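You operate a simulated robot arm through the tools that you are given. There is no shell and no other tool. Be economical: measure what you need, move in short steps, check, and stop when the job is done.

You are at the controls of a simulated robot arm. One attempt, no reset.

Task
Wipe the dye stain off the green-taped cycler deck with the green sponge.
Fine: let HOT clear and switch off first; sponge back, switch on again. Set down upright: green sponge. What is to be rubbed or washed off counts as gone when no trace of it is left.

Only the result counts: the job must be done as asked and must still hold three seconds after the hand-in. Knocking over, shifting, dropping, spilling or breaking anything else fails it.

Robot
A 7-joint arm with a two-finger parallel gripper, fixed in place. Base frame: the origin is at the foot of the arm, x ahead of it, y to its left, z up. Readings come in cm, degrees, newtons and seconds.
With the tool pointing down near the work surface it reaches from about 28 to 68 cm from the base axis. Its first joint turns from -66.0 to 66.0 degrees. Payload 1.57 kg.
The TCP is the grasp point between the finger pads, 3 cm short of the fingertips. In the tool frame z runs along the fingers and y along their closing line. Largest opening 11 cm; finger width 2.4, thickness 1.2; the body of the gripper, 4.8 by 11.2 cm, starts 7.8 cm behind the TCP.
Orientation is that of the tool frame in the base frame, as a unit quaternion [w, x, y, z]. With the fingers straight down and closing along the base's y, the tool's x points along the base's -x, its y along +y and its z along -z.

Tools
- The arm moves only by the tool play_rows. Its argument "plan" is a list of rows, each an object of numbers (a shift or turn left out is 0, a gripper value left out holds the last): "dx", "dy", "dz": the shift along the tool's x, y, z in units of 100 mm (1.0 is 100 mm); "rx", "ry", "rz": the turn, a rotation vector about the tool's x, y, z in units of 45 degrees (1.0 is 45 degrees); "claw": the gripper command, from -1 (shut) to 1 (fully open), values between in proportion. In form: [{"dx": .., "dy": .., "dz": .., "rx": .., "ry": .., "rz": .., "claw": ..}, ...]. A call has 1 to 10 rows; each row is the pose to reach, as a shift and turn from the pose commanded when the call began, along the tool's axes at that moment. A call with a number of a shift or a turn outside -1 to 1 is refused whole. Rows are played at 5 a second. More than 5 cm and 8.6 degrees between two rows, or a gripper value outside its range, and nothing of the call is played. Where a pose cannot be reached the arm comes as near as it can. A force on the tool above 40 N (or 10 N above the force at the start of the call, whichever is more), or a blocked arm, ends the call early, and 0.2 s more pass. The fingers move at their own pace (about 10.8 cm/s each) and stop on an object; they squeeze with about 32 N. The grip force told is the motor's: it shows also when the fingers shut on nothing. Time passes only in rows, and 0.2 s behind the last, so rows that repeat a pose let the fingers close. It gives the time, the measured TCP pose, the force on the tool (base axes), the opening and the grip force at its end, in the units of the frame above (readings bear some noise), with the torque about the TCP (base axes, N m) and any sound that the robot's microphone picked up, and new pictures: "pictures" is both (left out), scene, wrist or none.
- Cameras (640 x 400 px; columns grow to the right, rows downward): "scene" is fixed at [16.49, -44.5, 135.88]; the picture's right is [0.25, -0.97, 0.00], its down [-0.90, -0.23, -0.36] and it looks along [0.35, 0.09, -0.93] (base axes); focal length 214 px, centre (320, 200). "wrist" rides on the gripper at [7, 1.6, -14.1] in the tool frame; the picture's right is [-0.23, 0.97, 0.00], its down [-0.86, -0.20, -0.48] and it looks along [-0.47, -0.11, 0.88] (tool axes); focal length 222 px, centre (320, 200). There is no depth. A picture from a camera that has moved, and an enlarged one, comes with that camera's place and axes in the base frame and with its lens.
- enlarge(camera, box): a new picture of the part [left, top, right, bottom] of that camera's present view, enlarged. The clock stands still meanwhile.
- finish_job(): hands the job in; it is judged then, once.

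Work in short steps. Places have to be worked out from the pictures, the camera data and where the tool is seen: move nearer, look again, correct. Check each grasp and each placing, and mend what went wrong. You have 120 turns and 200 pictures in all, those below and enlarged ones among them. Open the gripper and draw the arm clear of the work before you hand the job in, unless the task says otherwise; then end with one line.

The tools are called after ">>>" by a JSON object that holds its "method" and its "body". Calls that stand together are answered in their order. play_rows: Moves the arm, as the interface text tells. Its arguments: {"type":"object","properties":{"plan":{"type":"array","items":{"type":"object","properties":{"dx":{"type":"number"},"dy":{"type":"number"},"dz":{"type":"number"},"rx":{"type":"number"},"ry":{"type":"number"},"rz":{"type":"number"},"claw":{"type":"number"}}}},"pictures":{"type":"string","enum":["both","scene","wrist","none"]}},"required":["plan"]} The other tools are called the same way: enlarge (camera, box) takes an enlarged picture of a part of a camera's view; finish_job () hands the job in.

At the start:

```text
time: 0.0
ee_pos: [40.19, -3.15, 129.92]
tool_rot: [0.0, 0.0, 1.0, 0.0]
contact_force: [0.0, 0.4, -1.1]
wrist_torque: [0.0, 0.01, 0.0]
finger_gap: 10.98
grip_force: 0.0
```

scene: 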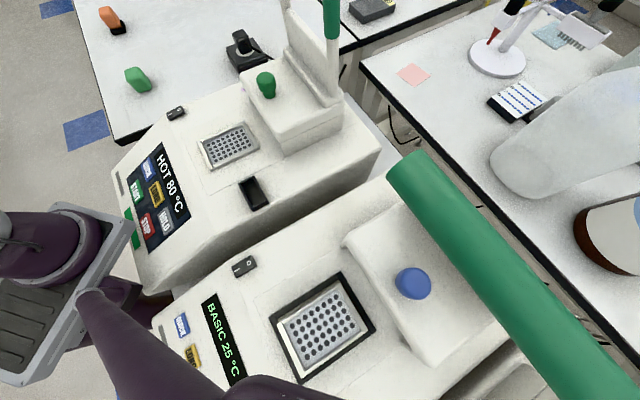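
wrist: 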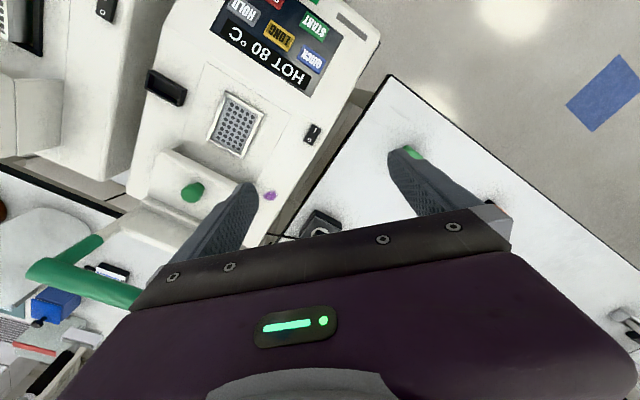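

I'll enlarge the cycler area in both views to locate the stain, the switch, and the sponge.

>>> {"method": "enlarge", "body": {"camera": "scene", "box": [90, 50, 390, 240]}}

>>> {"method": "enlarge", "body": {"camera": "wrist", "box": [130, 0, 450, 240]}}

```text
2.11 times, centred on (240, 145) of scene
camera zoom: at [16.49, -44.5, 135.88], right [0.25, -0.97, 0.0], down [-0.9, -0.23, -0.36], along [0.35, 0.09, -0.93], focal length 452 px, centre (488, 316)
```

zoom: 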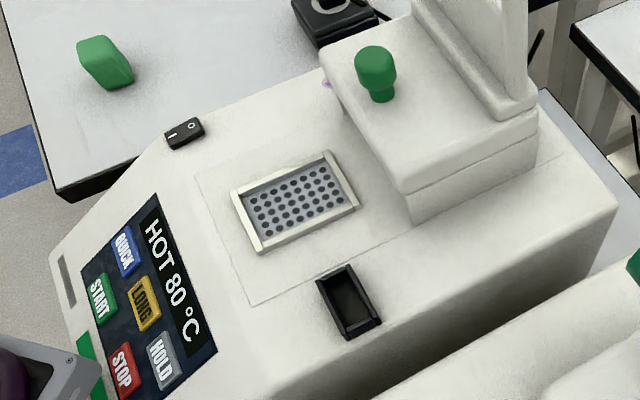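

```text
1.67 times, centred on (290, 120) of wrist
camera zoom: at [33.03, -1.56, 143.88], right [0.23, 0.97, 0.0], down [0.86, -0.2, 0.48], along [0.47, -0.11, -0.88], focal length 370 px, centre (370, 333)
```

zoom: 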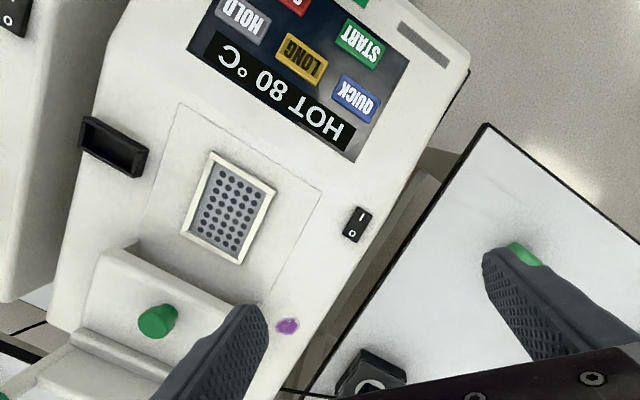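

The switch comes out near (42.3, -5.3, 99), the stain near (53, -17.5, 98.5) and the sponge near (55, 17.5, 89). I'll wait two seconds in place to see whether the HOT reading falls by itself.

>>> {"method": "play_rows", "body": {"plan": [{"claw": 1}, {"dx": 0}, {"dx": 0}, {"dx": 0}, {"dx": 0}, {"dx": 0}, {"dx": 0}, {"dx": 0}, {"dx": 0}, {"dx": 0}], "pictures": "wrist"}}

>>> {"method": "enlarge", "body": {"camera": "scene", "box": [90, 120, 250, 280]}}

```text
time: 2.2
ee_pos: [40.15, -3.14, 129.82]
tool_rot: [0.0, -0.001, 1.0, 0.0]
contact_force: [-0.5, 0.4, -1.1]
wrist_torque: [0.01, 0.01, 0.0]
finger_gap: 11.0
grip_force: 0.0
camera wrist: at [33.03, -1.56, 143.88], right [0.23, 0.97, 0.0], down [0.86, -0.2, 0.48], along [0.47, -0.11, -0.88], focal length 222 px, centre (320, 200)
```

wrist: 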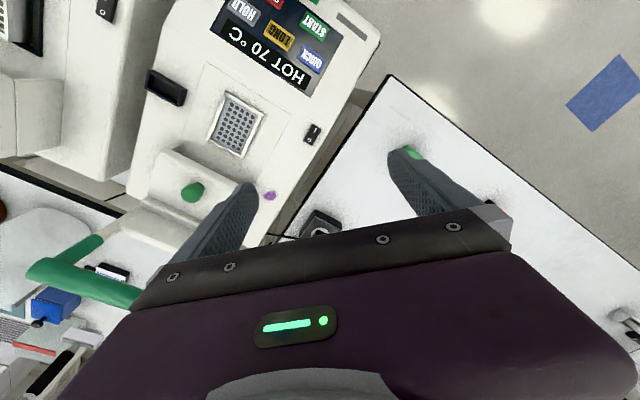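

```text
2.50 times, centred on (170, 200) of scene
camera zoom: at [16.49, -44.5, 135.88], right [0.25, -0.97, 0.0], down [-0.9, -0.23, -0.36], along [0.35, 0.09, -0.93], focal length 536 px, centre (695, 200)
```

zoom: 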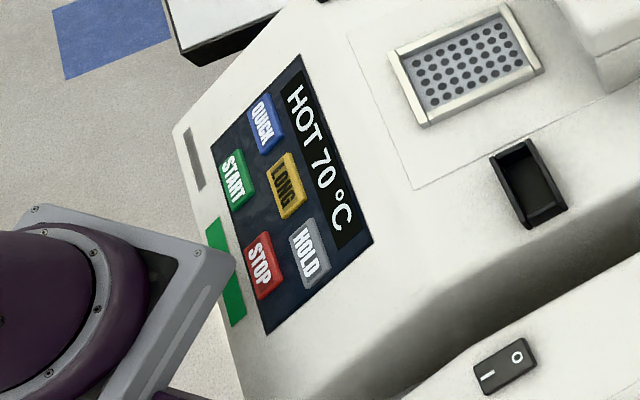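

The reading is falling by itself (70 °C now), so I'll use the wait to close the fingers and come down 10 cm near the switch for a closer look.

>>> {"method": "play_rows", "body": {"plan": [{"dz": 0.3, "claw": -1}, {"dz": 0.6}, {"dz": 1.0}, {"dz": 1.0}, {"dz": 1.0}, {"dz": 1.0}, {"dz": 1.0}, {"dz": 1.0}], "pictures": "wrist"}}

>>> {"method": "enlarge", "body": {"camera": "wrist", "box": [240, 50, 440, 175]}}

>>> {"method": "enlarge", "body": {"camera": "scene", "box": [90, 50, 290, 175]}}

```text
time: 4.0
ee_pos: [40.18, -3.26, 119.88]
tool_rot: [0.0, 0.0, 1.0, 0.0]
contact_force: [0.2, 0.9, 1.0]
wrist_torque: [0.02, 0.0, 0.0]
finger_gap: 0.02
grip_force: 21.0
camera wrist: at [33.06, -1.67, 133.91], right [0.23, 0.97, 0.0], down [0.86, -0.2, 0.48], along [0.47, -0.11, -0.88], focal length 222 px, centre (320, 200)
```

wrist: 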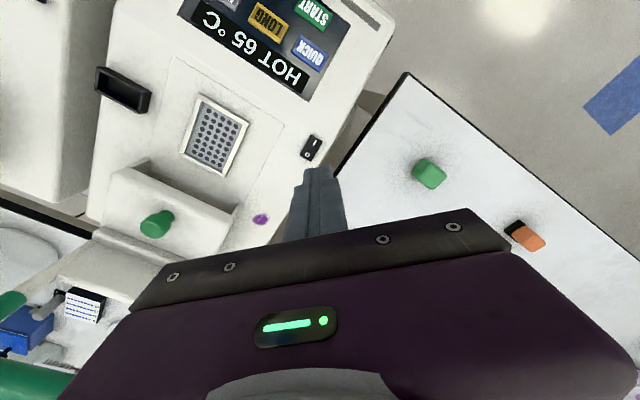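

```text
3.20 times, centred on (340, 112) of wrist
camera zoom: at [33.06, -1.67, 133.91], right [0.23, 0.97, 0.0], down [0.86, -0.2, 0.48], along [0.47, -0.11, -0.88], focal length 711 px, centre (256, 480)
```

zoom: 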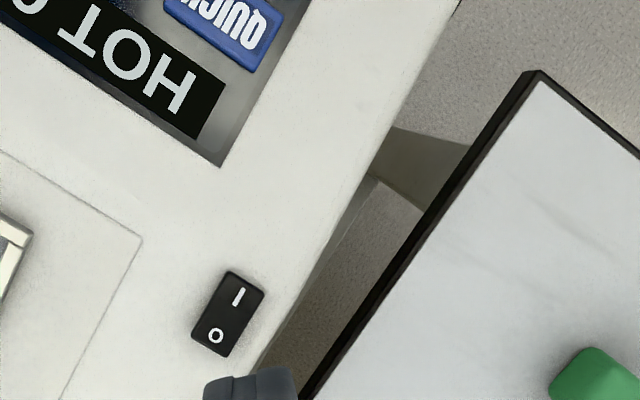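

```text
3.20 times, centred on (190, 112) of scene
camera zoom: at [16.49, -44.5, 135.88], right [0.25, -0.97, 0.0], down [-0.9, -0.23, -0.36], along [0.35, 0.09, -0.93], focal length 686 px, centre (736, 480)
```

zoom: 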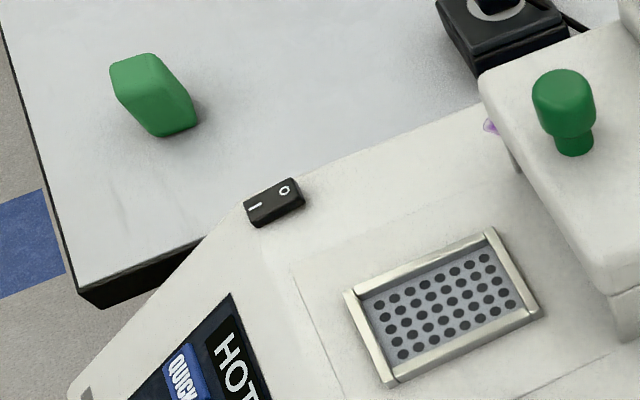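

HOT 65 °C and falling. The O end of the rocker is at about (43.1, -5.9) and the machine's depth axis runs at about -40°, so I'll turn the tool to match and hover above it while it cools.

>>> {"method": "play_rows", "body": {"plan": [{"dx": -0.07, "dy": -0.06, "dz": 0.2, "rz": 0.18}, {"dx": -0.14, "dy": -0.12, "dz": 0.4, "rz": 0.36}, {"dx": -0.21, "dy": -0.18, "dz": 0.6, "rz": 0.54}, {"dx": -0.28, "dy": -0.24, "dz": 0.8, "rz": 0.72}, {"dx": -0.33, "dy": -0.3, "dz": 1.0, "rz": 0.9}, {"dx": -0.33, "dy": -0.3, "dz": 1.0, "rz": 0.9}, {"dx": -0.33, "dy": -0.3, "dz": 1.0, "rz": 0.9}]}}

>>> {"method": "enlarge", "body": {"camera": "wrist", "box": [200, 50, 400, 250]}}

>>> {"method": "enlarge", "body": {"camera": "scene", "box": [90, 50, 290, 175]}}

```text
time: 5.6
ee_pos: [43.17, -6.16, 109.85]
tool_rot: [0.0, 0.346, 0.938, 0.001]
contact_force: [0.2, -0.3, -0.2]
wrist_torque: [0.0, -0.02, -0.01]
finger_gap: 0.02
grip_force: 21.8
camera wrist: at [38.95, -0.38, 123.97], right [0.81, 0.59, 0.0], down [0.52, -0.71, 0.48], along [0.28, -0.39, -0.88], focal length 222 px, centre (320, 200)
```

scene: 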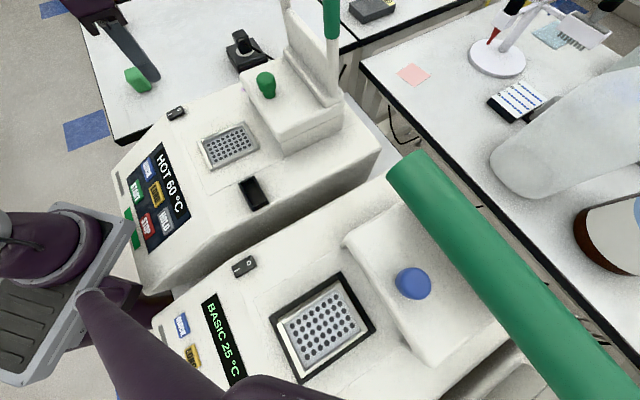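
wrist: 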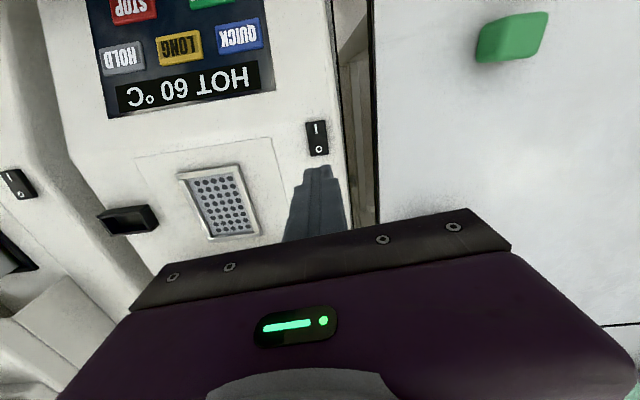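

```text
2.00 times, centred on (300, 150) of wrist
camera zoom: at [38.95, -0.38, 123.97], right [0.81, 0.59, 0.0], down [0.52, -0.71, 0.48], along [0.28, -0.39, -0.88], focal length 444 px, centre (360, 300)
```

zoom: 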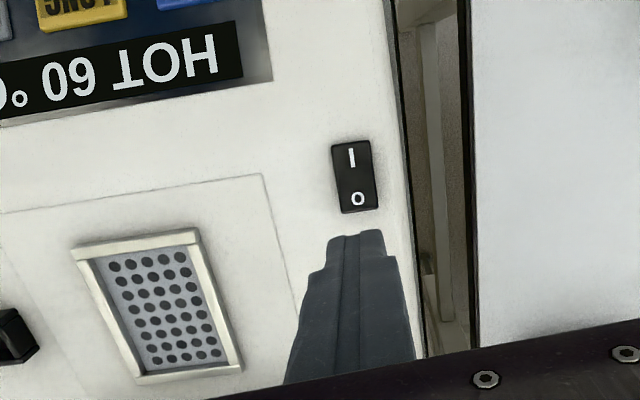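

```text
3.20 times, centred on (190, 112) of scene
camera zoom: at [16.49, -44.5, 135.88], right [0.25, -0.97, 0.0], down [-0.9, -0.23, -0.36], along [0.35, 0.09, -0.93], focal length 686 px, centre (736, 480)
```

zoom: 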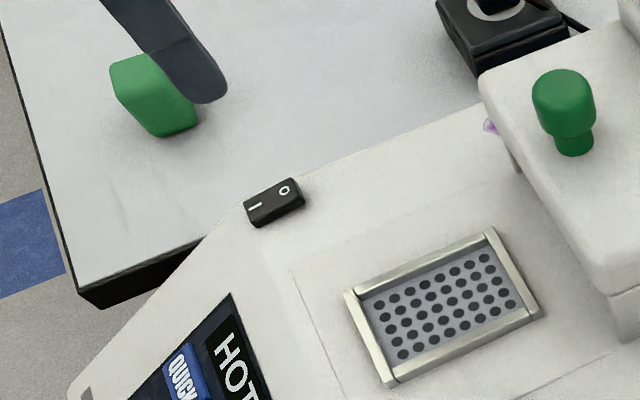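

HOT 60 °C and the fingers line up with the rocker. I'll lower to about 2 cm above it and keep waiting.

>>> {"method": "play_rows", "body": {"plan": [{"dx": -0.02, "dz": 0.25}, {"dx": -0.04, "dz": 0.5}, {"dx": -0.04, "dz": 0.5}, {"dx": -0.04, "dz": 0.5}, {"dx": -0.04, "dz": 0.5}, {"dx": -0.04, "dz": 0.5}, {"dx": -0.04, "dz": 0.5}, {"dx": -0.04, "dz": 0.5}, {"dx": -0.04, "dz": 0.5}, {"dx": -0.04, "dz": 0.5}], "pictures": "none"}}

>>> {"method": "play_rows", "body": {"plan": [{"dx": 0}, {"dx": 0}, {"dx": 0}, {"dx": 0}, {"dx": 0}, {"dx": 0}, {"dx": 0}, {"dx": 0}, {"dx": 0}, {"dx": 0}], "pictures": "none"}}

>>> {"method": "play_rows", "body": {"plan": [{"dx": 0}, {"dx": 0}, {"dx": 0}, {"dx": 0}, {"dx": 0}, {"dx": 0}, {"dx": 0}, {"dx": 0}, {"dx": 0}, {"dx": 0}], "pictures": "both"}}

```text
time: 7.8
ee_pos: [43.7, -6.46, 104.81]
tool_rot: [-0.001, 0.346, 0.938, 0.0]
contact_force: [0.0, 0.5, -0.1]
wrist_torque: [0.02, 0.01, 0.01]
finger_gap: 0.0
grip_force: 21.7
```

```text
time: 10.0
ee_pos: [43.68, -6.49, 104.86]
tool_rot: [0.0, 0.346, 0.938, 0.0]
contact_force: [0.0, 0.1, -0.5]
wrist_torque: [-0.01, 0.0, -0.03]
finger_gap: 0.02
grip_force: 21.7
```

```text
time: 12.2
ee_pos: [43.62, -6.38, 104.69]
tool_rot: [0.001, 0.346, 0.938, -0.001]
contact_force: [-0.4, 0.3, -0.5]
wrist_torque: [0.02, -0.03, -0.02]
finger_gap: 0.0
grip_force: 21.4
camera wrist: at [39.25, -0.7, 118.77], right [0.8, 0.59, 0.0], down [0.52, -0.71, 0.48], along [0.28, -0.39, -0.88], focal length 222 px, centre (320, 200)
```

scene: 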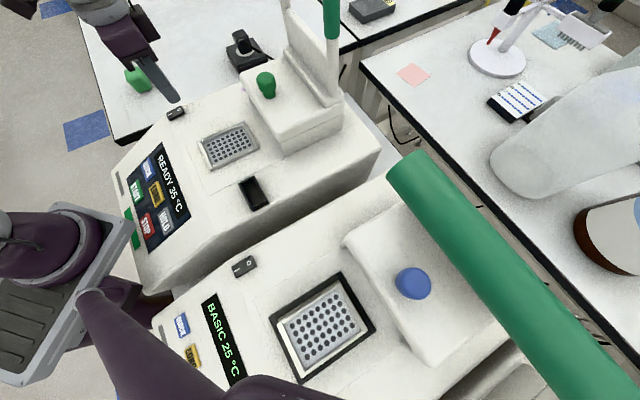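
wrist: 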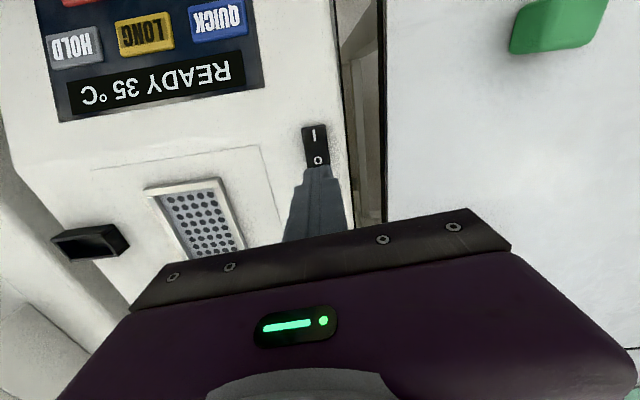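

The display reads READY 35 °C, so HOT has cleared. I'll press the O end with small steps down.

>>> {"method": "play_rows", "body": {"plan": [{"dz": 0.08}, {"dz": 0.14}, {"dz": 0.18}, {"dz": 0.21}, {"dz": 0.24}], "pictures": "both"}}

>>> {"method": "enlarge", "body": {"camera": "wrist", "box": [250, 80, 390, 220]}}

```text
time: 13.4
ee_pos: [43.73, -6.4, 102.68]
tool_rot: [-0.001, 0.346, 0.938, 0.001]
contact_force: [0.1, -0.8, 0.3]
wrist_torque: [-0.04, -0.03, 0.0]
finger_gap: 0.0
grip_force: 21.2
camera wrist: at [39.33, -0.65, 116.46], right [0.8, 0.59, 0.0], down [0.52, -0.71, 0.48], along [0.28, -0.39, -0.88], focal length 222 px, centre (320, 200)
```

scene: 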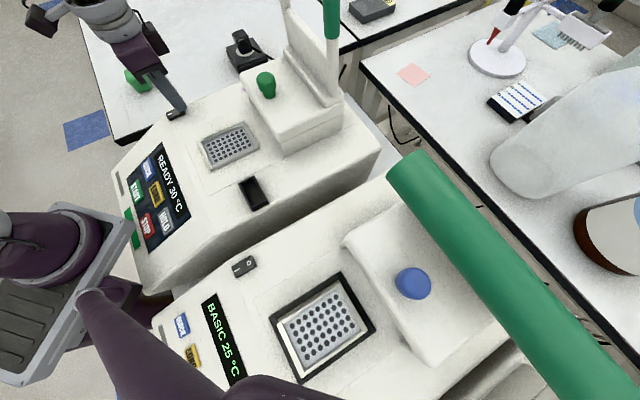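
wrist: 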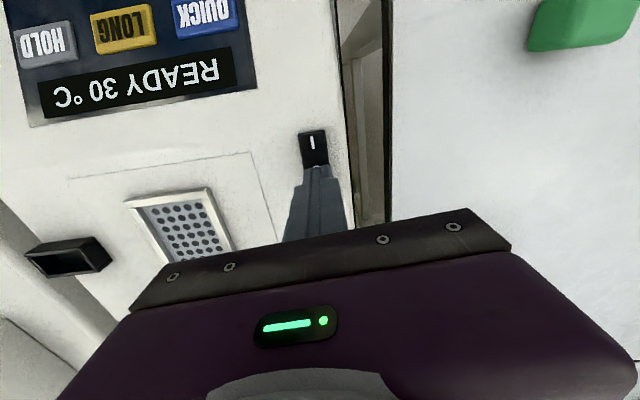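

```text
2.86 times, centred on (320, 150) of wrist
camera zoom: at [39.33, -0.65, 116.46], right [0.8, 0.59, 0.0], down [0.52, -0.71, 0.48], along [0.28, -0.39, -0.88], focal length 635 px, centre (320, 343)
```

zoom: 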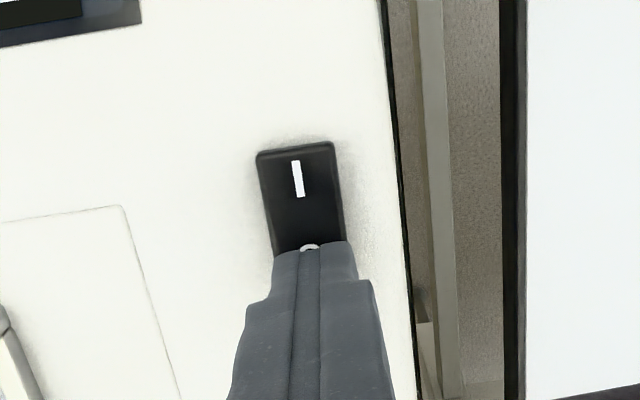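

No contact yet with the tip at 99.7. The fingers line up with the O, so I'll keep going down in small steps.

>>> {"method": "play_rows", "body": {"plan": [{"dz": 0.03}, {"dz": 0.06}, {"dz": 0.09}, {"dz": 0.12}, {"dz": 0.14}], "pictures": "both"}}

```text
time: 13.9
ee_pos: [43.76, -6.49, 102.36]
tool_rot: [0.0, 0.345, 0.938, 0.001]
contact_force: [-3.3, 1.4, 9.2]
wrist_torque: [0.12, 0.17, 0.05]
finger_gap: 0.0
grip_force: 21.4
stopped in row 2: the force on the tool passed its limit at 51 N (the readings are from after the stop); the commanded pose is now the measured one
camera wrist: at [39.32, -0.64, 116.28], right [0.8, 0.59, 0.0], down [0.52, -0.71, 0.48], along [0.29, -0.38, -0.88], focal length 222 px, centre (320, 200)
```

scene: 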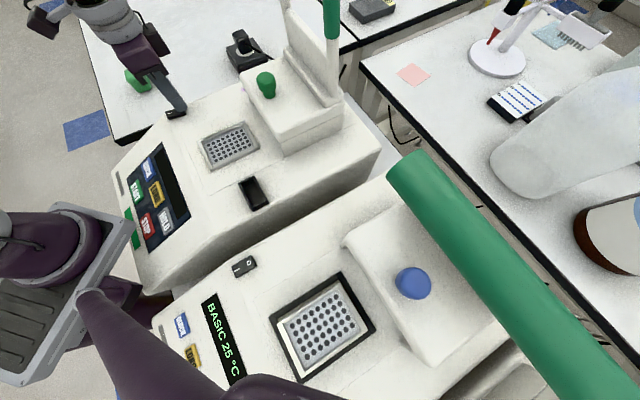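
wrist: 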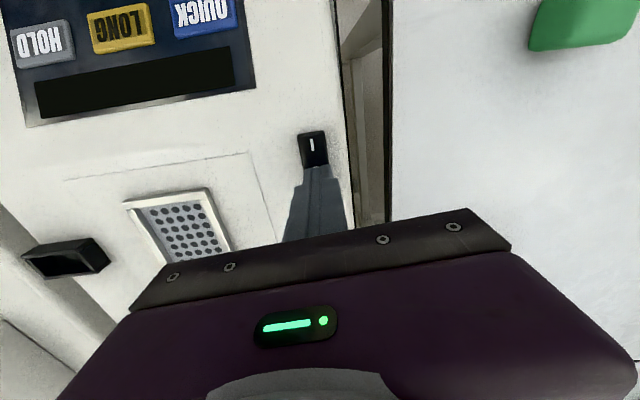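

The display is dark, so the machine is off. I'll rise, open the gripper and move toward the sponge.

>>> {"method": "play_rows", "body": {"plan": [{"dz": -0.3}, {"dz": -0.6}, {"dz": -1.0}, {"dz": -1.0, "dx": 0.2, "dy": 0.4, "claw": 1}, {"dz": -1.0, "dx": 0.35, "dy": 0.75}, {"dz": -1.0, "dx": 0.4, "dy": 1.0}, {"dz": -1.0, "dx": 0.4, "dy": 1.0}], "pictures": "both"}}

```text
time: 15.5
ee_pos: [47.3, 3.89, 112.39]
tool_rot: [0.001, 0.345, 0.938, 0.001]
contact_force: [0.3, 0.4, -0.6]
wrist_torque: [-0.04, -0.03, -0.02]
finger_gap: 11.02
grip_force: 0.0
camera wrist: at [42.84, 9.66, 126.34], right [0.81, 0.59, 0.0], down [0.52, -0.71, 0.48], along [0.29, -0.39, -0.88], focal length 222 px, centre (320, 200)
```

scene: 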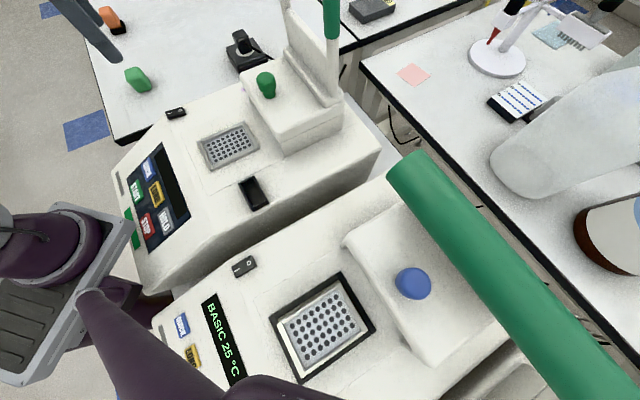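
wrist: 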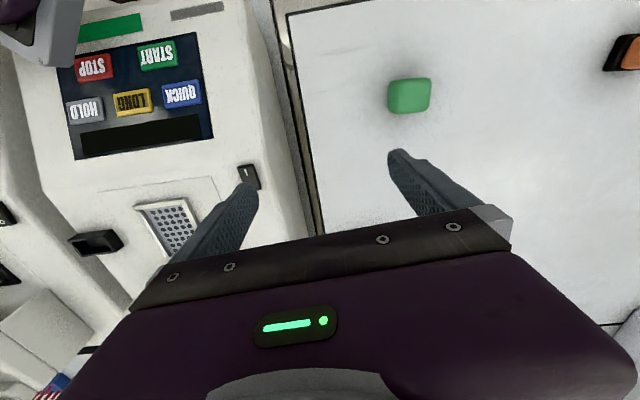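

>>> {"method": "enlarge", "body": {"camera": "wrist", "box": [360, 40, 480, 140]}}

>>> {"method": "enlarge", "body": {"camera": "scene", "box": [90, 40, 190, 110]}}

```text
4.00 times, centred on (420, 90) of wrist
camera zoom: at [42.84, 9.66, 126.34], right [0.81, 0.59, 0.0], down [0.52, -0.71, 0.48], along [0.29, -0.39, -0.88], focal length 888 px, centre (-80, 640)
```

zoom: 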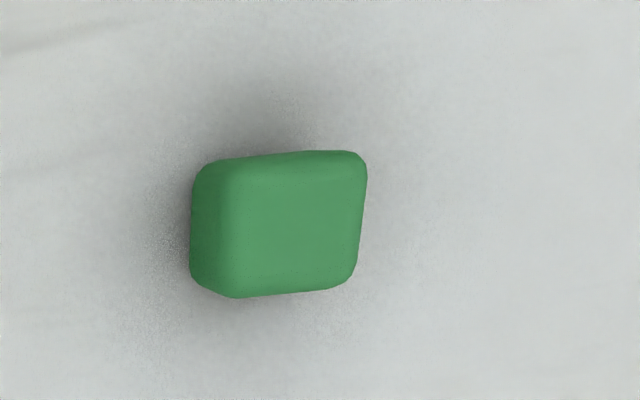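

```text
5.71 times, centred on (140, 75) of scene
camera zoom: at [16.49, -44.5, 135.88], right [0.25, -0.97, 0.0], down [-0.9, -0.23, -0.36], along [0.35, 0.09, -0.93], focal length 1226 px, centre (1349, 914)
```

zoom: 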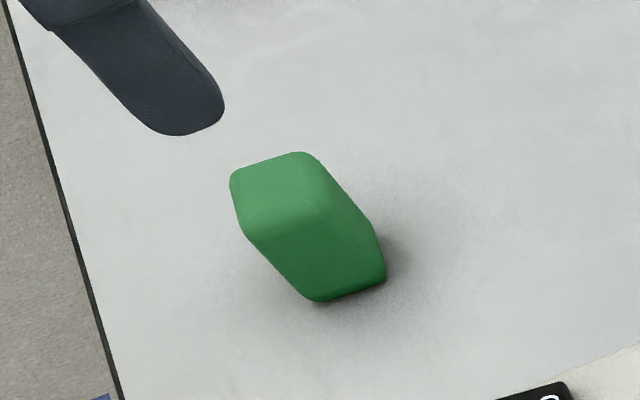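

The sponge is about 4 cm square and 4.3 cm tall, centred near (53.2, 14.7) with its top around z 96.7 and one side at about 41°. I'll move toward it and turn the fingers to match.

>>> {"method": "play_rows", "body": {"plan": [{"dx": 0.1, "dy": 0.3, "rz": 0.1}, {"dx": 0.2, "dy": 0.6, "rz": 0.19}, {"dx": 0.25, "dy": 0.98, "rz": 0.19}, {"dx": 0.25, "dy": 0.98, "rz": 0.19}, {"dx": 0.25, "dy": 0.98, "rz": 0.19}], "pictures": "wrist"}}

>>> {"method": "enlarge", "body": {"camera": "wrist", "box": [240, 60, 440, 220]}}

```text
time: 16.7
ee_pos: [51.53, 12.94, 112.42]
tool_rot: [0.0, 0.414, 0.91, 0.001]
contact_force: [-0.5, 0.1, -0.6]
wrist_torque: [0.04, -0.03, 0.01]
finger_gap: 10.99
grip_force: 0.1
camera wrist: at [48.08, 19.19, 126.45], right [0.88, 0.47, 0.0], down [0.41, -0.78, 0.48], along [0.23, -0.42, -0.88], focal length 222 px, centre (320, 200)
```

wrist: 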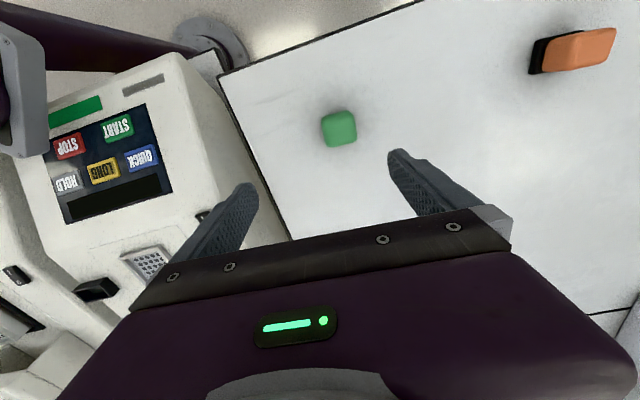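

```text
2.50 times, centred on (340, 140) of wrist
camera zoom: at [48.08, 19.19, 126.45], right [0.88, 0.47, 0.0], down [0.41, -0.78, 0.48], along [0.23, -0.42, -0.88], focal length 555 px, centre (270, 350)
```

zoom: 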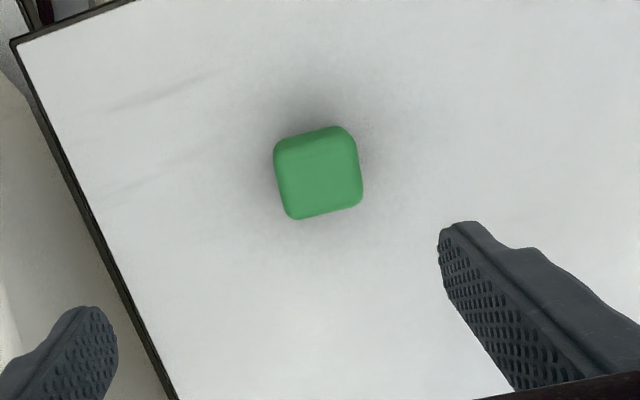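

The fingers are now parallel to the sponge's sides and its centre is about (53.4, 15.0). I'll centre over it and come down 9 cm.

>>> {"method": "play_rows", "body": {"plan": [{"dx": 0.03, "dy": 0.276, "dz": 0.1}, {"dx": 0.03, "dy": 0.276, "dz": 0.4}, {"dx": 0.03, "dy": 0.276, "dz": 0.7}, {"dx": 0.03, "dy": 0.276, "dz": 0.9}, {"dx": 0.03, "dy": 0.276, "dz": 0.9}], "pictures": "both"}}

>>> {"method": "enlarge", "body": {"camera": "wrist", "box": [220, 80, 460, 240]}}

>>> {"method": "enlarge", "body": {"camera": "scene", "box": [80, 20, 200, 110]}}

```text
time: 17.9
ee_pos: [53.51, 14.9, 103.25]
tool_rot: [0.001, 0.415, 0.91, 0.0]
contact_force: [0.1, 0.0, -0.2]
wrist_torque: [-0.02, 0.02, -0.03]
finger_gap: 10.99
grip_force: 0.0
camera wrist: at [50.0, 21.22, 117.26], right [0.88, 0.47, 0.0], down [0.41, -0.78, 0.48], along [0.23, -0.42, -0.88], focal length 222 px, centre (320, 200)
```

scene: 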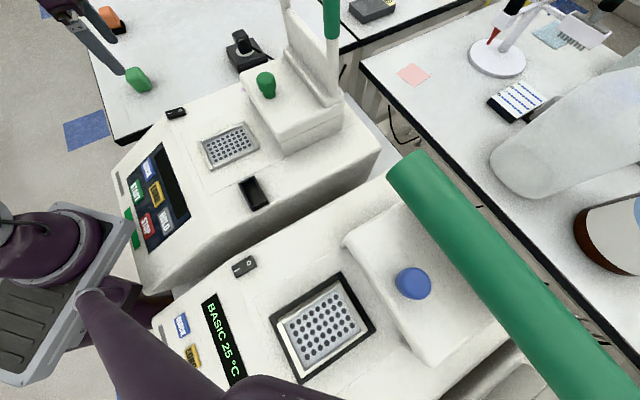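
wrist: 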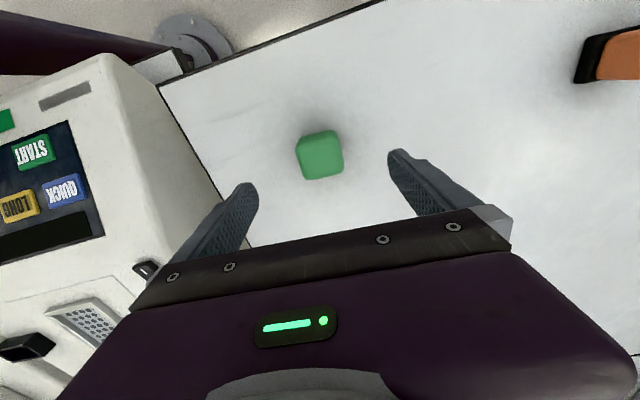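

```text
2.50 times, centred on (340, 160) of wrist
camera zoom: at [50.0, 21.22, 117.26], right [0.88, 0.47, 0.0], down [0.41, -0.78, 0.48], along [0.23, -0.42, -0.88], focal length 555 px, centre (270, 300)
```

zoom: 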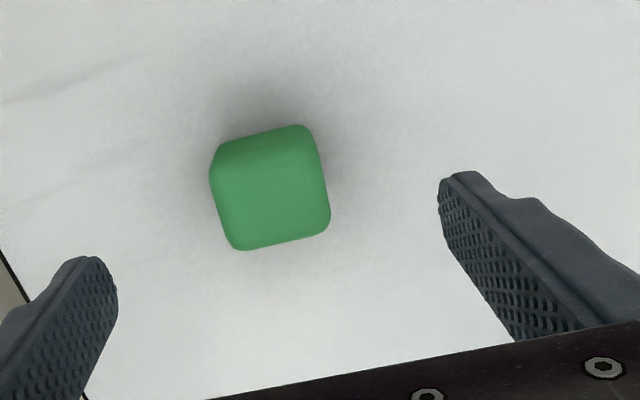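

```text
4.44 times, centred on (140, 65) of scene
camera zoom: at [16.49, -44.5, 135.88], right [0.25, -0.97, 0.0], down [-0.9, -0.23, -0.36], along [0.35, 0.09, -0.93], focal length 953 px, centre (1120, 800)
```

zoom: 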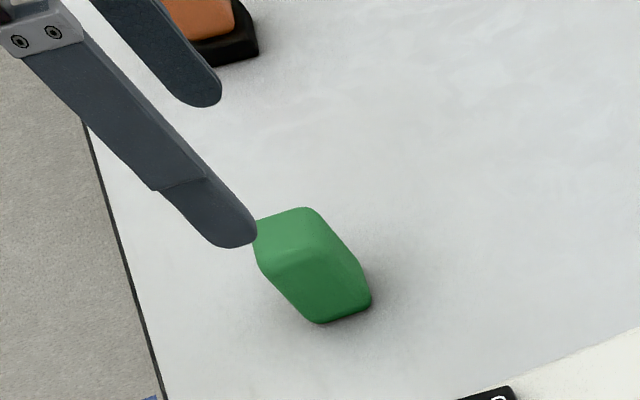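

The sponge centre is within 0.4 cm of the TCP. I'll make that small correction and come down to TCP z 97.3.

>>> {"method": "play_rows", "body": {"plan": [{"dx": 0.035, "dy": 0.02, "dz": 0.15}, {"dx": 0.035, "dy": 0.02, "dz": 0.35}, {"dx": 0.035, "dy": 0.02, "dz": 0.5}, {"dx": 0.035, "dy": 0.02, "dz": 0.6}, {"dx": 0.035, "dy": 0.02, "dz": 0.6}], "pictures": "both"}}

>>> {"method": "enlarge", "body": {"camera": "wrist", "box": [220, 100, 460, 260]}}

>>> {"method": "enlarge", "body": {"camera": "scene", "box": [80, 20, 200, 110]}}

```text
time: 19.1
ee_pos: [53.47, 15.26, 97.23]
tool_rot: [0.001, 0.415, 0.91, 0.0]
contact_force: [-0.4, 0.4, -0.7]
wrist_torque: [0.0, -0.03, -0.01]
finger_gap: 10.99
grip_force: 0.0
camera wrist: at [49.97, 21.6, 111.27], right [0.88, 0.47, 0.0], down [0.41, -0.78, 0.48], along [0.23, -0.42, -0.88], focal length 222 px, centre (320, 200)
```

scene: 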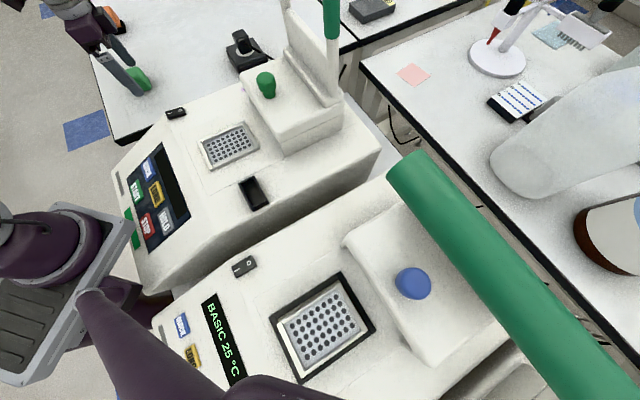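
wrist: 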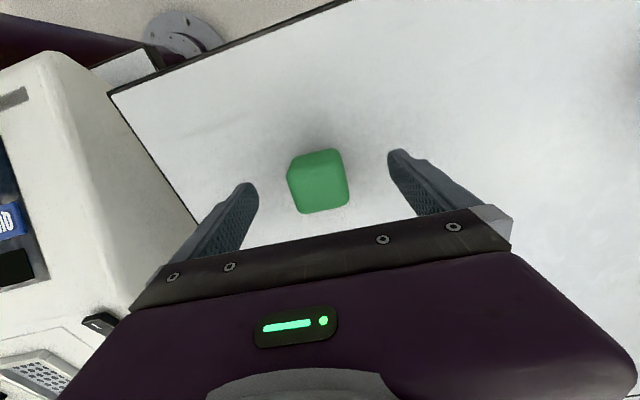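

```text
2.50 times, centred on (340, 180) of wrist
camera zoom: at [49.97, 21.6, 111.27], right [0.88, 0.47, 0.0], down [0.41, -0.78, 0.48], along [0.23, -0.42, -0.88], focal length 555 px, centre (270, 250)
```

zoom: 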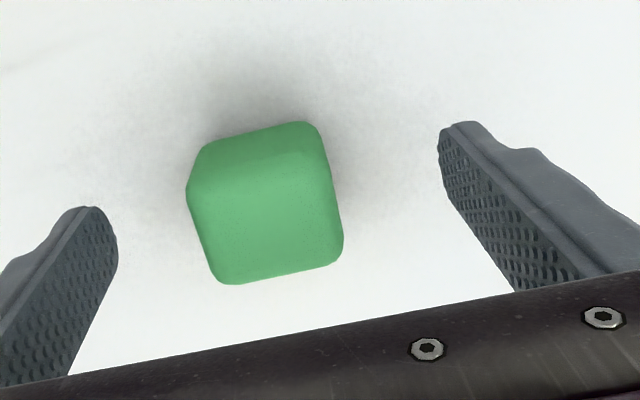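

```text
4.44 times, centred on (140, 65) of scene
camera zoom: at [16.49, -44.5, 135.88], right [0.25, -0.97, 0.0], down [-0.9, -0.23, -0.36], along [0.35, 0.09, -0.93], focal length 953 px, centre (1120, 800)
```

zoom: 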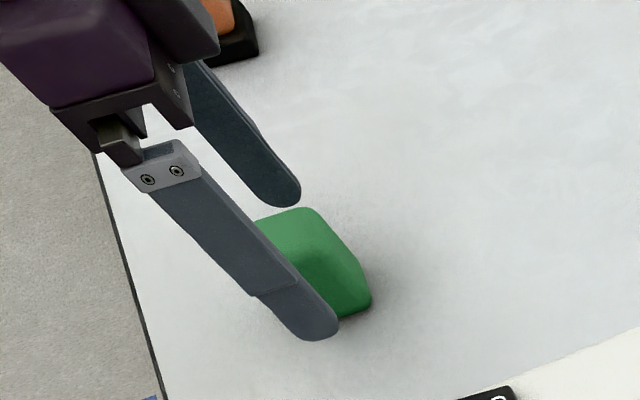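

The fingers straddle the sponge. I'll close on it.

>>> {"method": "play_rows", "body": {"plan": [{"claw": -1}, {"dx": 0}, {"dx": 0}, {"dx": 0}], "pictures": "wrist"}}

>>> {"method": "enlarge", "body": {"camera": "scene", "box": [80, 20, 200, 110]}}

```text
time: 20.1
ee_pos: [53.42, 15.16, 97.3]
tool_rot: [0.001, 0.414, 0.91, 0.0]
contact_force: [0.9, 0.6, -0.3]
wrist_torque: [0.02, -0.02, -0.03]
finger_gap: 4.37
grip_force: 32.3
camera wrist: at [49.97, 21.6, 111.3], right [0.88, 0.47, 0.0], down [0.41, -0.78, 0.48], along [0.23, -0.42, -0.88], focal length 222 px, centre (320, 200)
```

wrist: 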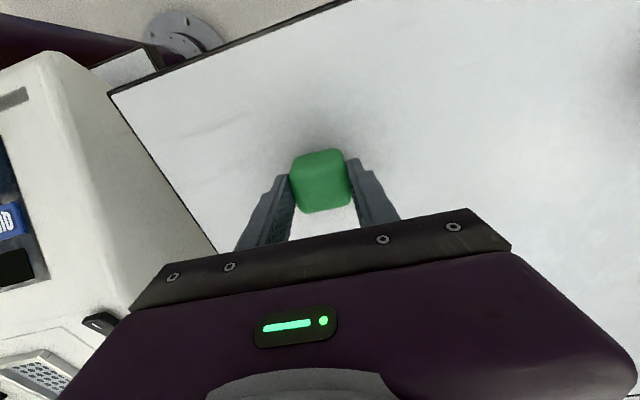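

```text
4.44 times, centred on (140, 65) of scene
camera zoom: at [16.49, -44.5, 135.88], right [0.25, -0.97, 0.0], down [-0.9, -0.23, -0.36], along [0.35, 0.09, -0.93], focal length 953 px, centre (1120, 800)
```

zoom: 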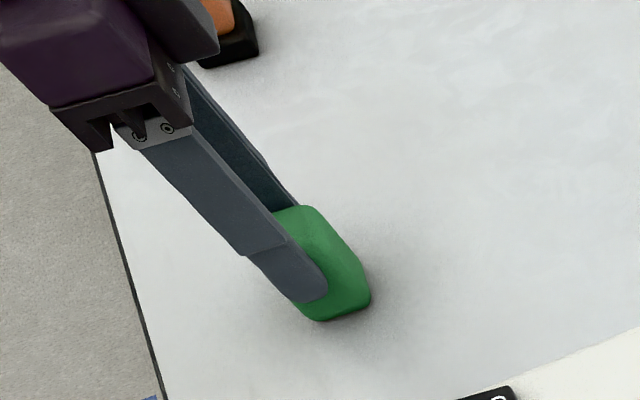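

Gripped at 4.37 cm. I'll lift the sponge straight up 10 cm and then move toward the machine.

>>> {"method": "play_rows", "body": {"plan": [{"dz": -0.15}, {"dz": -0.4}, {"dz": -0.8}, {"dz": -1.0}, {"dz": -1.0, "dx": -0.3, "dy": -0.25}, {"dz": -1.0, "dx": -0.6, "dy": -0.5}, {"dz": -1.0, "dx": -0.9, "dy": -0.78}, {"dz": -1.0, "dx": -0.9, "dy": -0.78}, {"dz": -1.0, "dx": -0.9, "dy": -0.78}], "pictures": "both"}}

```text
time: 22.1
ee_pos: [53.22, 3.27, 107.11]
tool_rot: [0.001, 0.415, 0.91, 0.0]
contact_force: [0.6, 0.6, 0.1]
wrist_torque: [0.0, -0.03, 0.01]
finger_gap: 4.37
grip_force: 31.8
camera wrist: at [49.83, 9.67, 121.13], right [0.88, 0.47, 0.0], down [0.41, -0.78, 0.48], along [0.23, -0.42, -0.88], focal length 222 px, centre (320, 200)
```

scene: 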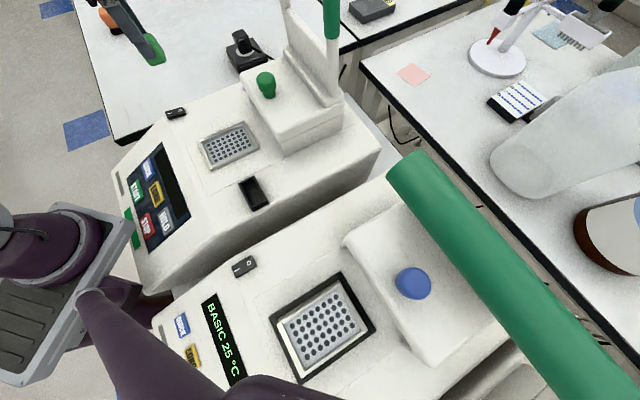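
wrist: 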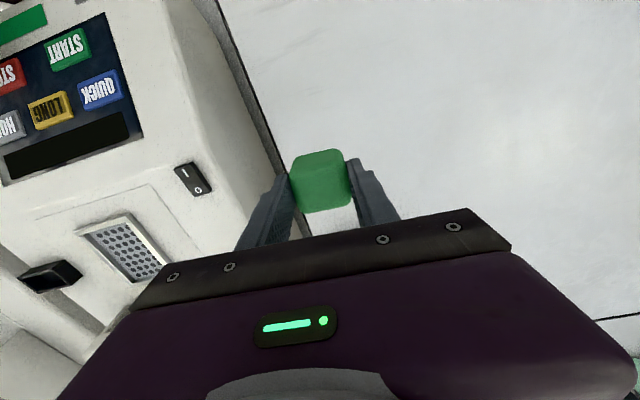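

I'll move further round, keeping over the bench side of the machine, so that the stain comes into the wrist view beside the sponge.

>>> {"method": "play_rows", "body": {"plan": [{"dx": -0.3, "dy": -0.12, "dz": -0.2}, {"dx": -0.6, "dy": -0.24, "dz": -0.4}, {"dx": -0.95, "dy": -0.36, "dz": -0.4}, {"dx": -0.95, "dy": -0.36, "dz": -0.4}, {"dx": -0.95, "dy": -0.36, "dz": -0.4}], "pictures": "wrist"}}

>>> {"method": "enlarge", "body": {"camera": "scene", "box": [120, 0, 360, 160]}}

```text
time: 23.3
ee_pos: [57.02, -6.22, 111.2]
tool_rot: [0.001, 0.415, 0.91, 0.001]
contact_force: [0.6, 0.1, 0.2]
wrist_torque: [0.0, 0.01, 0.03]
finger_gap: 4.38
grip_force: 31.6
camera wrist: at [53.47, 0.11, 125.09], right [0.88, 0.47, 0.0], down [0.41, -0.78, 0.48], along [0.23, -0.42, -0.88], focal length 222 px, centre (320, 200)
```

wrist: 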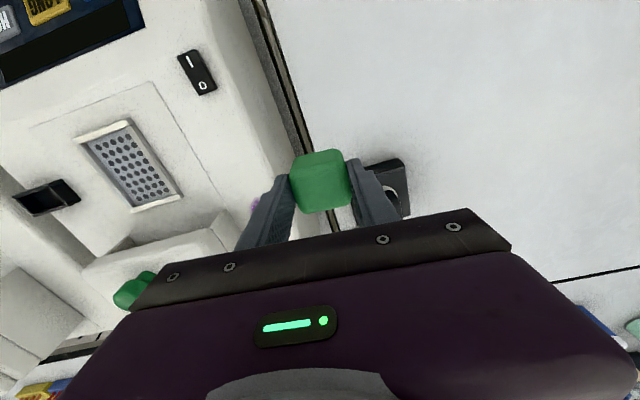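

```text
2.50 times, centred on (240, 80) of scene
camera zoom: at [16.49, -44.51, 135.88], right [0.25, -0.97, 0.0], down [-0.9, -0.23, -0.36], along [0.35, 0.09, -0.93], focal length 536 px, centre (520, 500)
```

zoom: 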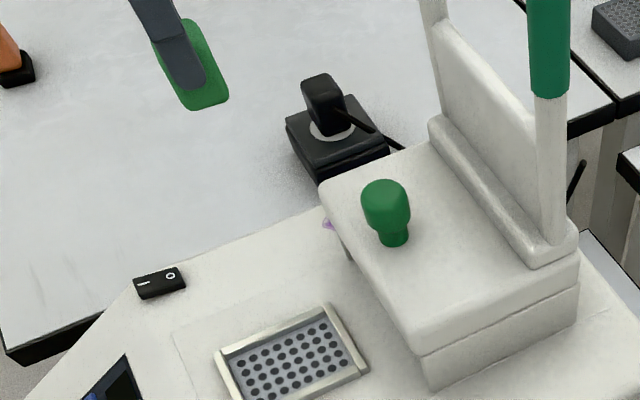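

The stain works out at (53.4, -17.8). The lid block's side is about 4.6 cm from it and the machine's axis is about -45°. I'll approach from the bench side and look again before going over it.

>>> {"method": "play_rows", "body": {"plan": [{"dx": -0.2, "dy": -0.18, "rz": -0.09}, {"dx": -0.4, "dy": -0.36, "rz": -0.09}, {"dx": -0.6, "dy": -0.5, "rz": -0.09}, {"dx": -0.6, "dy": -0.5, "rz": -0.09}, {"dx": -0.6, "dy": -0.5, "rz": -0.09}], "pictures": "wrist"}}

>>> {"method": "enlarge", "body": {"camera": "wrist", "box": [120, 60, 420, 250]}}

>>> {"method": "enlarge", "body": {"camera": "scene", "box": [120, 0, 360, 160]}}

```text
time: 24.5
ee_pos: [57.07, -14.13, 111.11]
tool_rot: [0.001, 0.383, 0.924, 0.001]
contact_force: [0.1, -0.1, -0.7]
wrist_torque: [0.0, -0.04, 0.04]
finger_gap: 4.37
grip_force: 32.1
camera wrist: at [53.06, -8.02, 125.08], right [0.85, 0.53, 0.0], down [0.46, -0.75, 0.48], along [0.25, -0.41, -0.88], focal length 222 px, centre (320, 200)
```

wrist: 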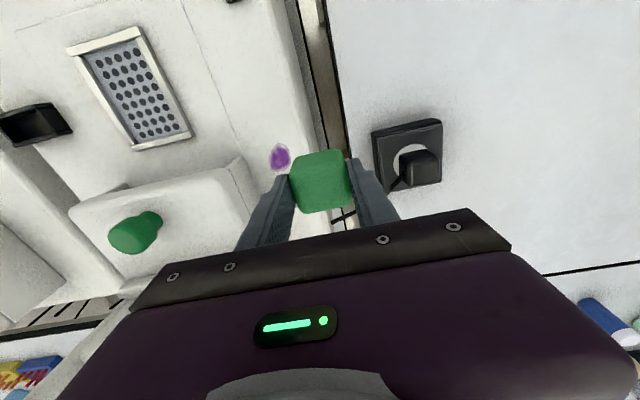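

```text
2.11 times, centred on (270, 155) of wrist
camera zoom: at [53.06, -8.02, 125.08], right [0.85, 0.53, 0.0], down [0.46, -0.75, 0.48], along [0.25, -0.41, -0.88], focal length 468 px, centre (425, 295)
```

zoom: 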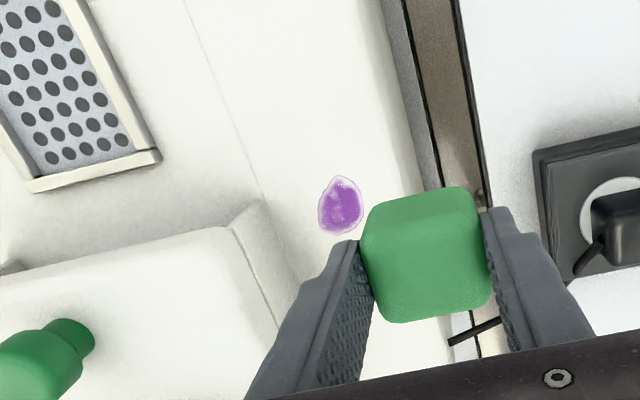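

```text
2.50 times, centred on (240, 80) of scene
camera zoom: at [16.49, -44.51, 135.88], right [0.25, -0.97, 0.0], down [-0.9, -0.23, -0.36], along [0.35, 0.09, -0.93], focal length 536 px, centre (520, 500)
```

zoom: 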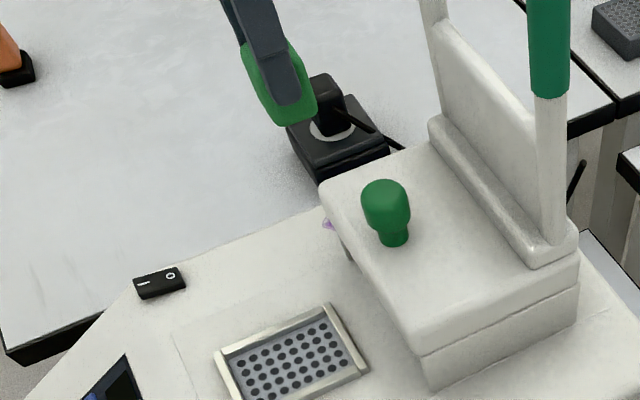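

The view is clear: the stain is centred at (53.4, -18.0) and measures about 2.6 × 3.5 cm. I'll move sideways over it, slightly off toward the bench side, and lower to about z 105.

>>> {"method": "play_rows", "body": {"plan": [{"dx": -0.005, "dy": -0.2}, {"dx": -0.01, "dy": -0.4}, {"dx": -0.01, "dy": -0.49}, {"dx": -0.01, "dy": -0.49, "dz": 0.2}, {"dx": -0.01, "dy": -0.49, "dz": 0.4}, {"dx": -0.01, "dy": -0.49, "dz": 0.6}, {"dx": -0.01, "dy": -0.49, "dz": 0.6}], "pictures": "wrist"}}

>>> {"method": "enlarge", "body": {"camera": "wrist", "box": [180, 80, 440, 250]}}

>>> {"method": "enlarge", "body": {"camera": "scene", "box": [160, 20, 340, 140]}}

```text
time: 26.1
ee_pos: [53.74, -17.57, 105.37]
tool_rot: [0.001, 0.383, 0.924, 0.0]
contact_force: [0.2, 1.1, -0.8]
wrist_torque: [0.03, 0.01, -0.02]
finger_gap: 4.37
grip_force: 31.6
camera wrist: at [49.76, -11.45, 119.31], right [0.85, 0.53, 0.0], down [0.46, -0.75, 0.48], along [0.25, -0.41, -0.88], focal length 222 px, centre (320, 200)
```

wrist: 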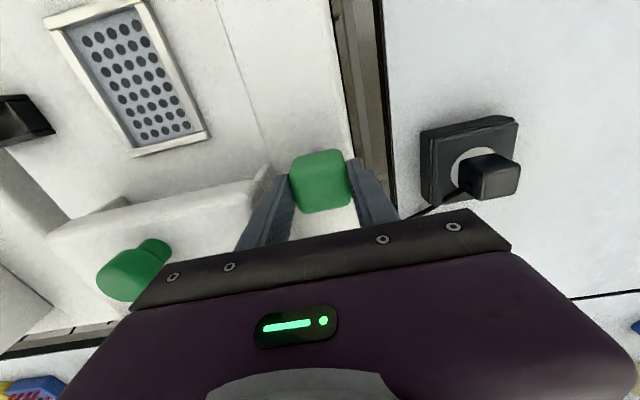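

```text
2.35 times, centred on (310, 165) of wrist
camera zoom: at [49.76, -11.45, 119.31], right [0.85, 0.53, 0.0], down [0.46, -0.75, 0.48], along [0.25, -0.41, -0.88], focal length 523 px, centre (344, 282)
```

zoom: 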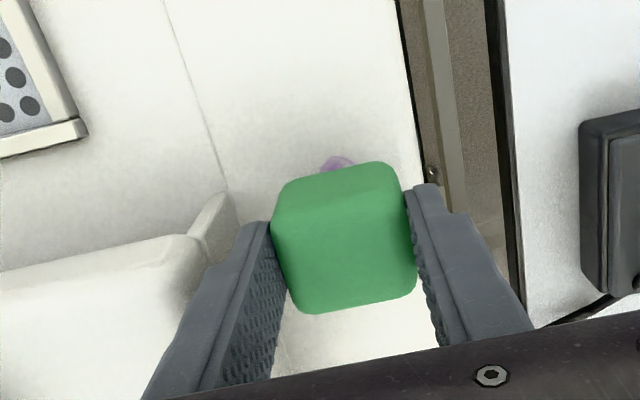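

```text
3.33 times, centred on (250, 80) of scene
camera zoom: at [16.49, -44.5, 135.88], right [0.25, -0.97, 0.0], down [-0.9, -0.23, -0.36], along [0.35, 0.09, -0.93], focal length 715 px, centre (553, 600)
```

zoom: 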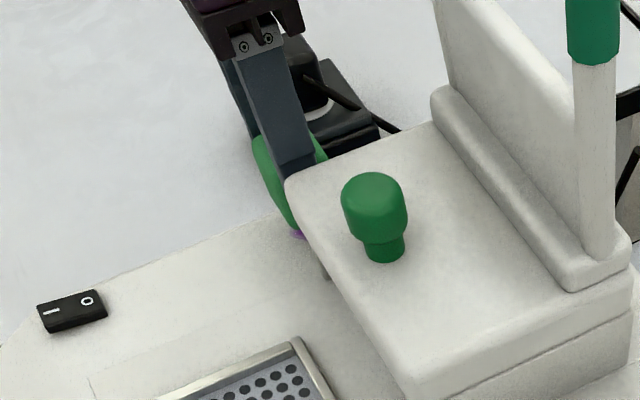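

There's a gap between the finger and the lid block. I'll lower in small steps until the sponge touches.

>>> {"method": "play_rows", "body": {"plan": [{"dz": 0.06}, {"dz": 0.1}, {"dz": 0.13}, {"dz": 0.15}, {"dz": 0.16}, {"dz": 0.17}, {"dz": 0.18}], "pictures": "none"}}

```text
time: 27.7
ee_pos: [53.7, -17.59, 103.64]
tool_rot: [0.003, 0.383, 0.924, 0.001]
contact_force: [-6.5, 1.7, 39.0]
wrist_torque: [-0.08, 0.14, -0.03]
finger_gap: 4.4
grip_force: 31.7
```

There's firm contact at TCP z 103.6 (39 N). I'll ease off a little and read the force before rubbing.

>>> {"method": "play_rows", "body": {"plan": [{"dz": -0.008}, {"dz": -0.008}], "pictures": "none"}}

```text
time: 28.3
ee_pos: [53.79, -17.49, 103.59]
tool_rot: [0.002, 0.384, 0.924, 0.001]
contact_force: [1.7, -1.8, 39.2]
wrist_torque: [-0.26, -0.17, 0.01]
finger_gap: 4.35
grip_force: 32.5
```

>>> {"method": "play_rows", "body": {"plan": [{"dz": -0.02}, {"dz": -0.02}], "pictures": "none"}}

```text
time: 28.9
ee_pos: [53.81, -17.5, 103.65]
tool_rot: [0.001, 0.383, 0.924, 0.001]
contact_force: [5.5, -3.6, 14.9]
wrist_torque: [-0.39, -0.4, 0.01]
finger_gap: 4.37
grip_force: 32.2
```

About 15 N is a good rubbing force. I'll stroke back and forth along the machine's depth axis.

>>> {"method": "play_rows", "body": {"plan": [{"dx": 0.1}, {"dx": 0.2}, {"dx": 0.1}, {"dx": 0}, {"dx": -0.1}, {"dx": -0.2}, {"dx": -0.1}, {"dx": 0}, {"dx": 0.1}, {"dx": 0.2}], "pictures": "wrist"}}

```text
time: 31.1
ee_pos: [52.31, -15.99, 103.83]
tool_rot: [0.001, 0.382, 0.924, 0.001]
contact_force: [-0.6, 0.8, -0.8]
wrist_torque: [-0.01, 0.03, 0.03]
finger_gap: 4.38
grip_force: 31.8
camera wrist: at [48.41, -9.95, 117.72], right [0.85, 0.53, 0.0], down [0.46, -0.75, 0.48], along [0.25, -0.41, -0.88], focal length 222 px, centre (320, 200)
```

wrist: 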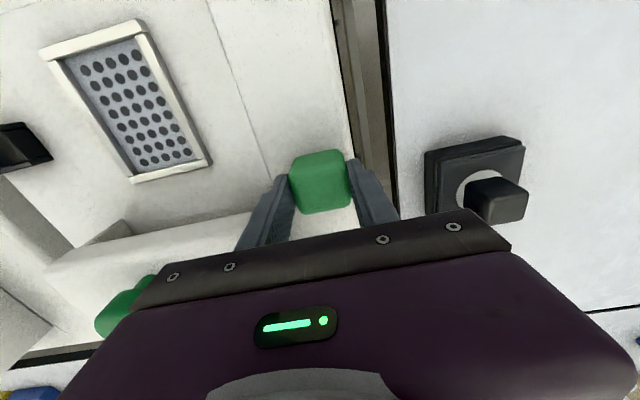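

Contact has been lost at this end, so I'll lower slightly and check the force.

>>> {"method": "play_rows", "body": {"plan": [{"dz": 0.01}, {"dz": 0.02}, {"dz": 0.025}], "pictures": "none"}}

```text
time: 31.9
ee_pos: [52.44, -16.07, 103.66]
tool_rot: [0.002, 0.382, 0.924, 0.0]
contact_force: [-2.2, 1.4, 16.9]
wrist_torque: [0.02, 0.19, 0.03]
finger_gap: 4.35
grip_force: 32.3
```

>>> {"method": "play_rows", "body": {"plan": [{"dx": -0.1}, {"dx": -0.2}, {"dx": -0.3}, {"dx": -0.4}, {"dx": -0.3, "dy": 0.05}, {"dx": -0.2, "dy": 0.05}, {"dx": -0.1, "dy": 0.05}, {"dx": 0, "dy": 0.05}, {"dx": -0.1, "dy": 0}, {"dx": -0.2, "dy": -0.03}], "pictures": "none"}}

>>> {"method": "play_rows", "body": {"plan": [{"dx": -0.1}, {"dx": -0.2}, {"dx": -0.1}, {"dx": 0}, {"dx": 0.1}, {"dx": 0.2}, {"dx": 0.1, "dy": 0.06}, {"dx": 0, "dy": 0.06}, {"dx": -0.1, "dy": 0.06}, {"dx": -0.2, "dy": 0.06}], "pictures": "none"}}

```text
time: 34.1
ee_pos: [53.47, -17.54, 103.5]
tool_rot: [-0.001, 0.382, 0.924, 0.001]
contact_force: [-7.3, 13.8, 34.0]
wrist_torque: [0.4, 0.16, 0.01]
finger_gap: 4.39
grip_force: 32.0
```

```text
time: 36.3
ee_pos: [55.3, -18.49, 103.53]
tool_rot: [0.0, 0.382, 0.924, 0.001]
contact_force: [-6.7, 7.8, 22.6]
wrist_torque: [0.24, 0.24, 0.0]
finger_gap: 4.38
grip_force: 31.9
```

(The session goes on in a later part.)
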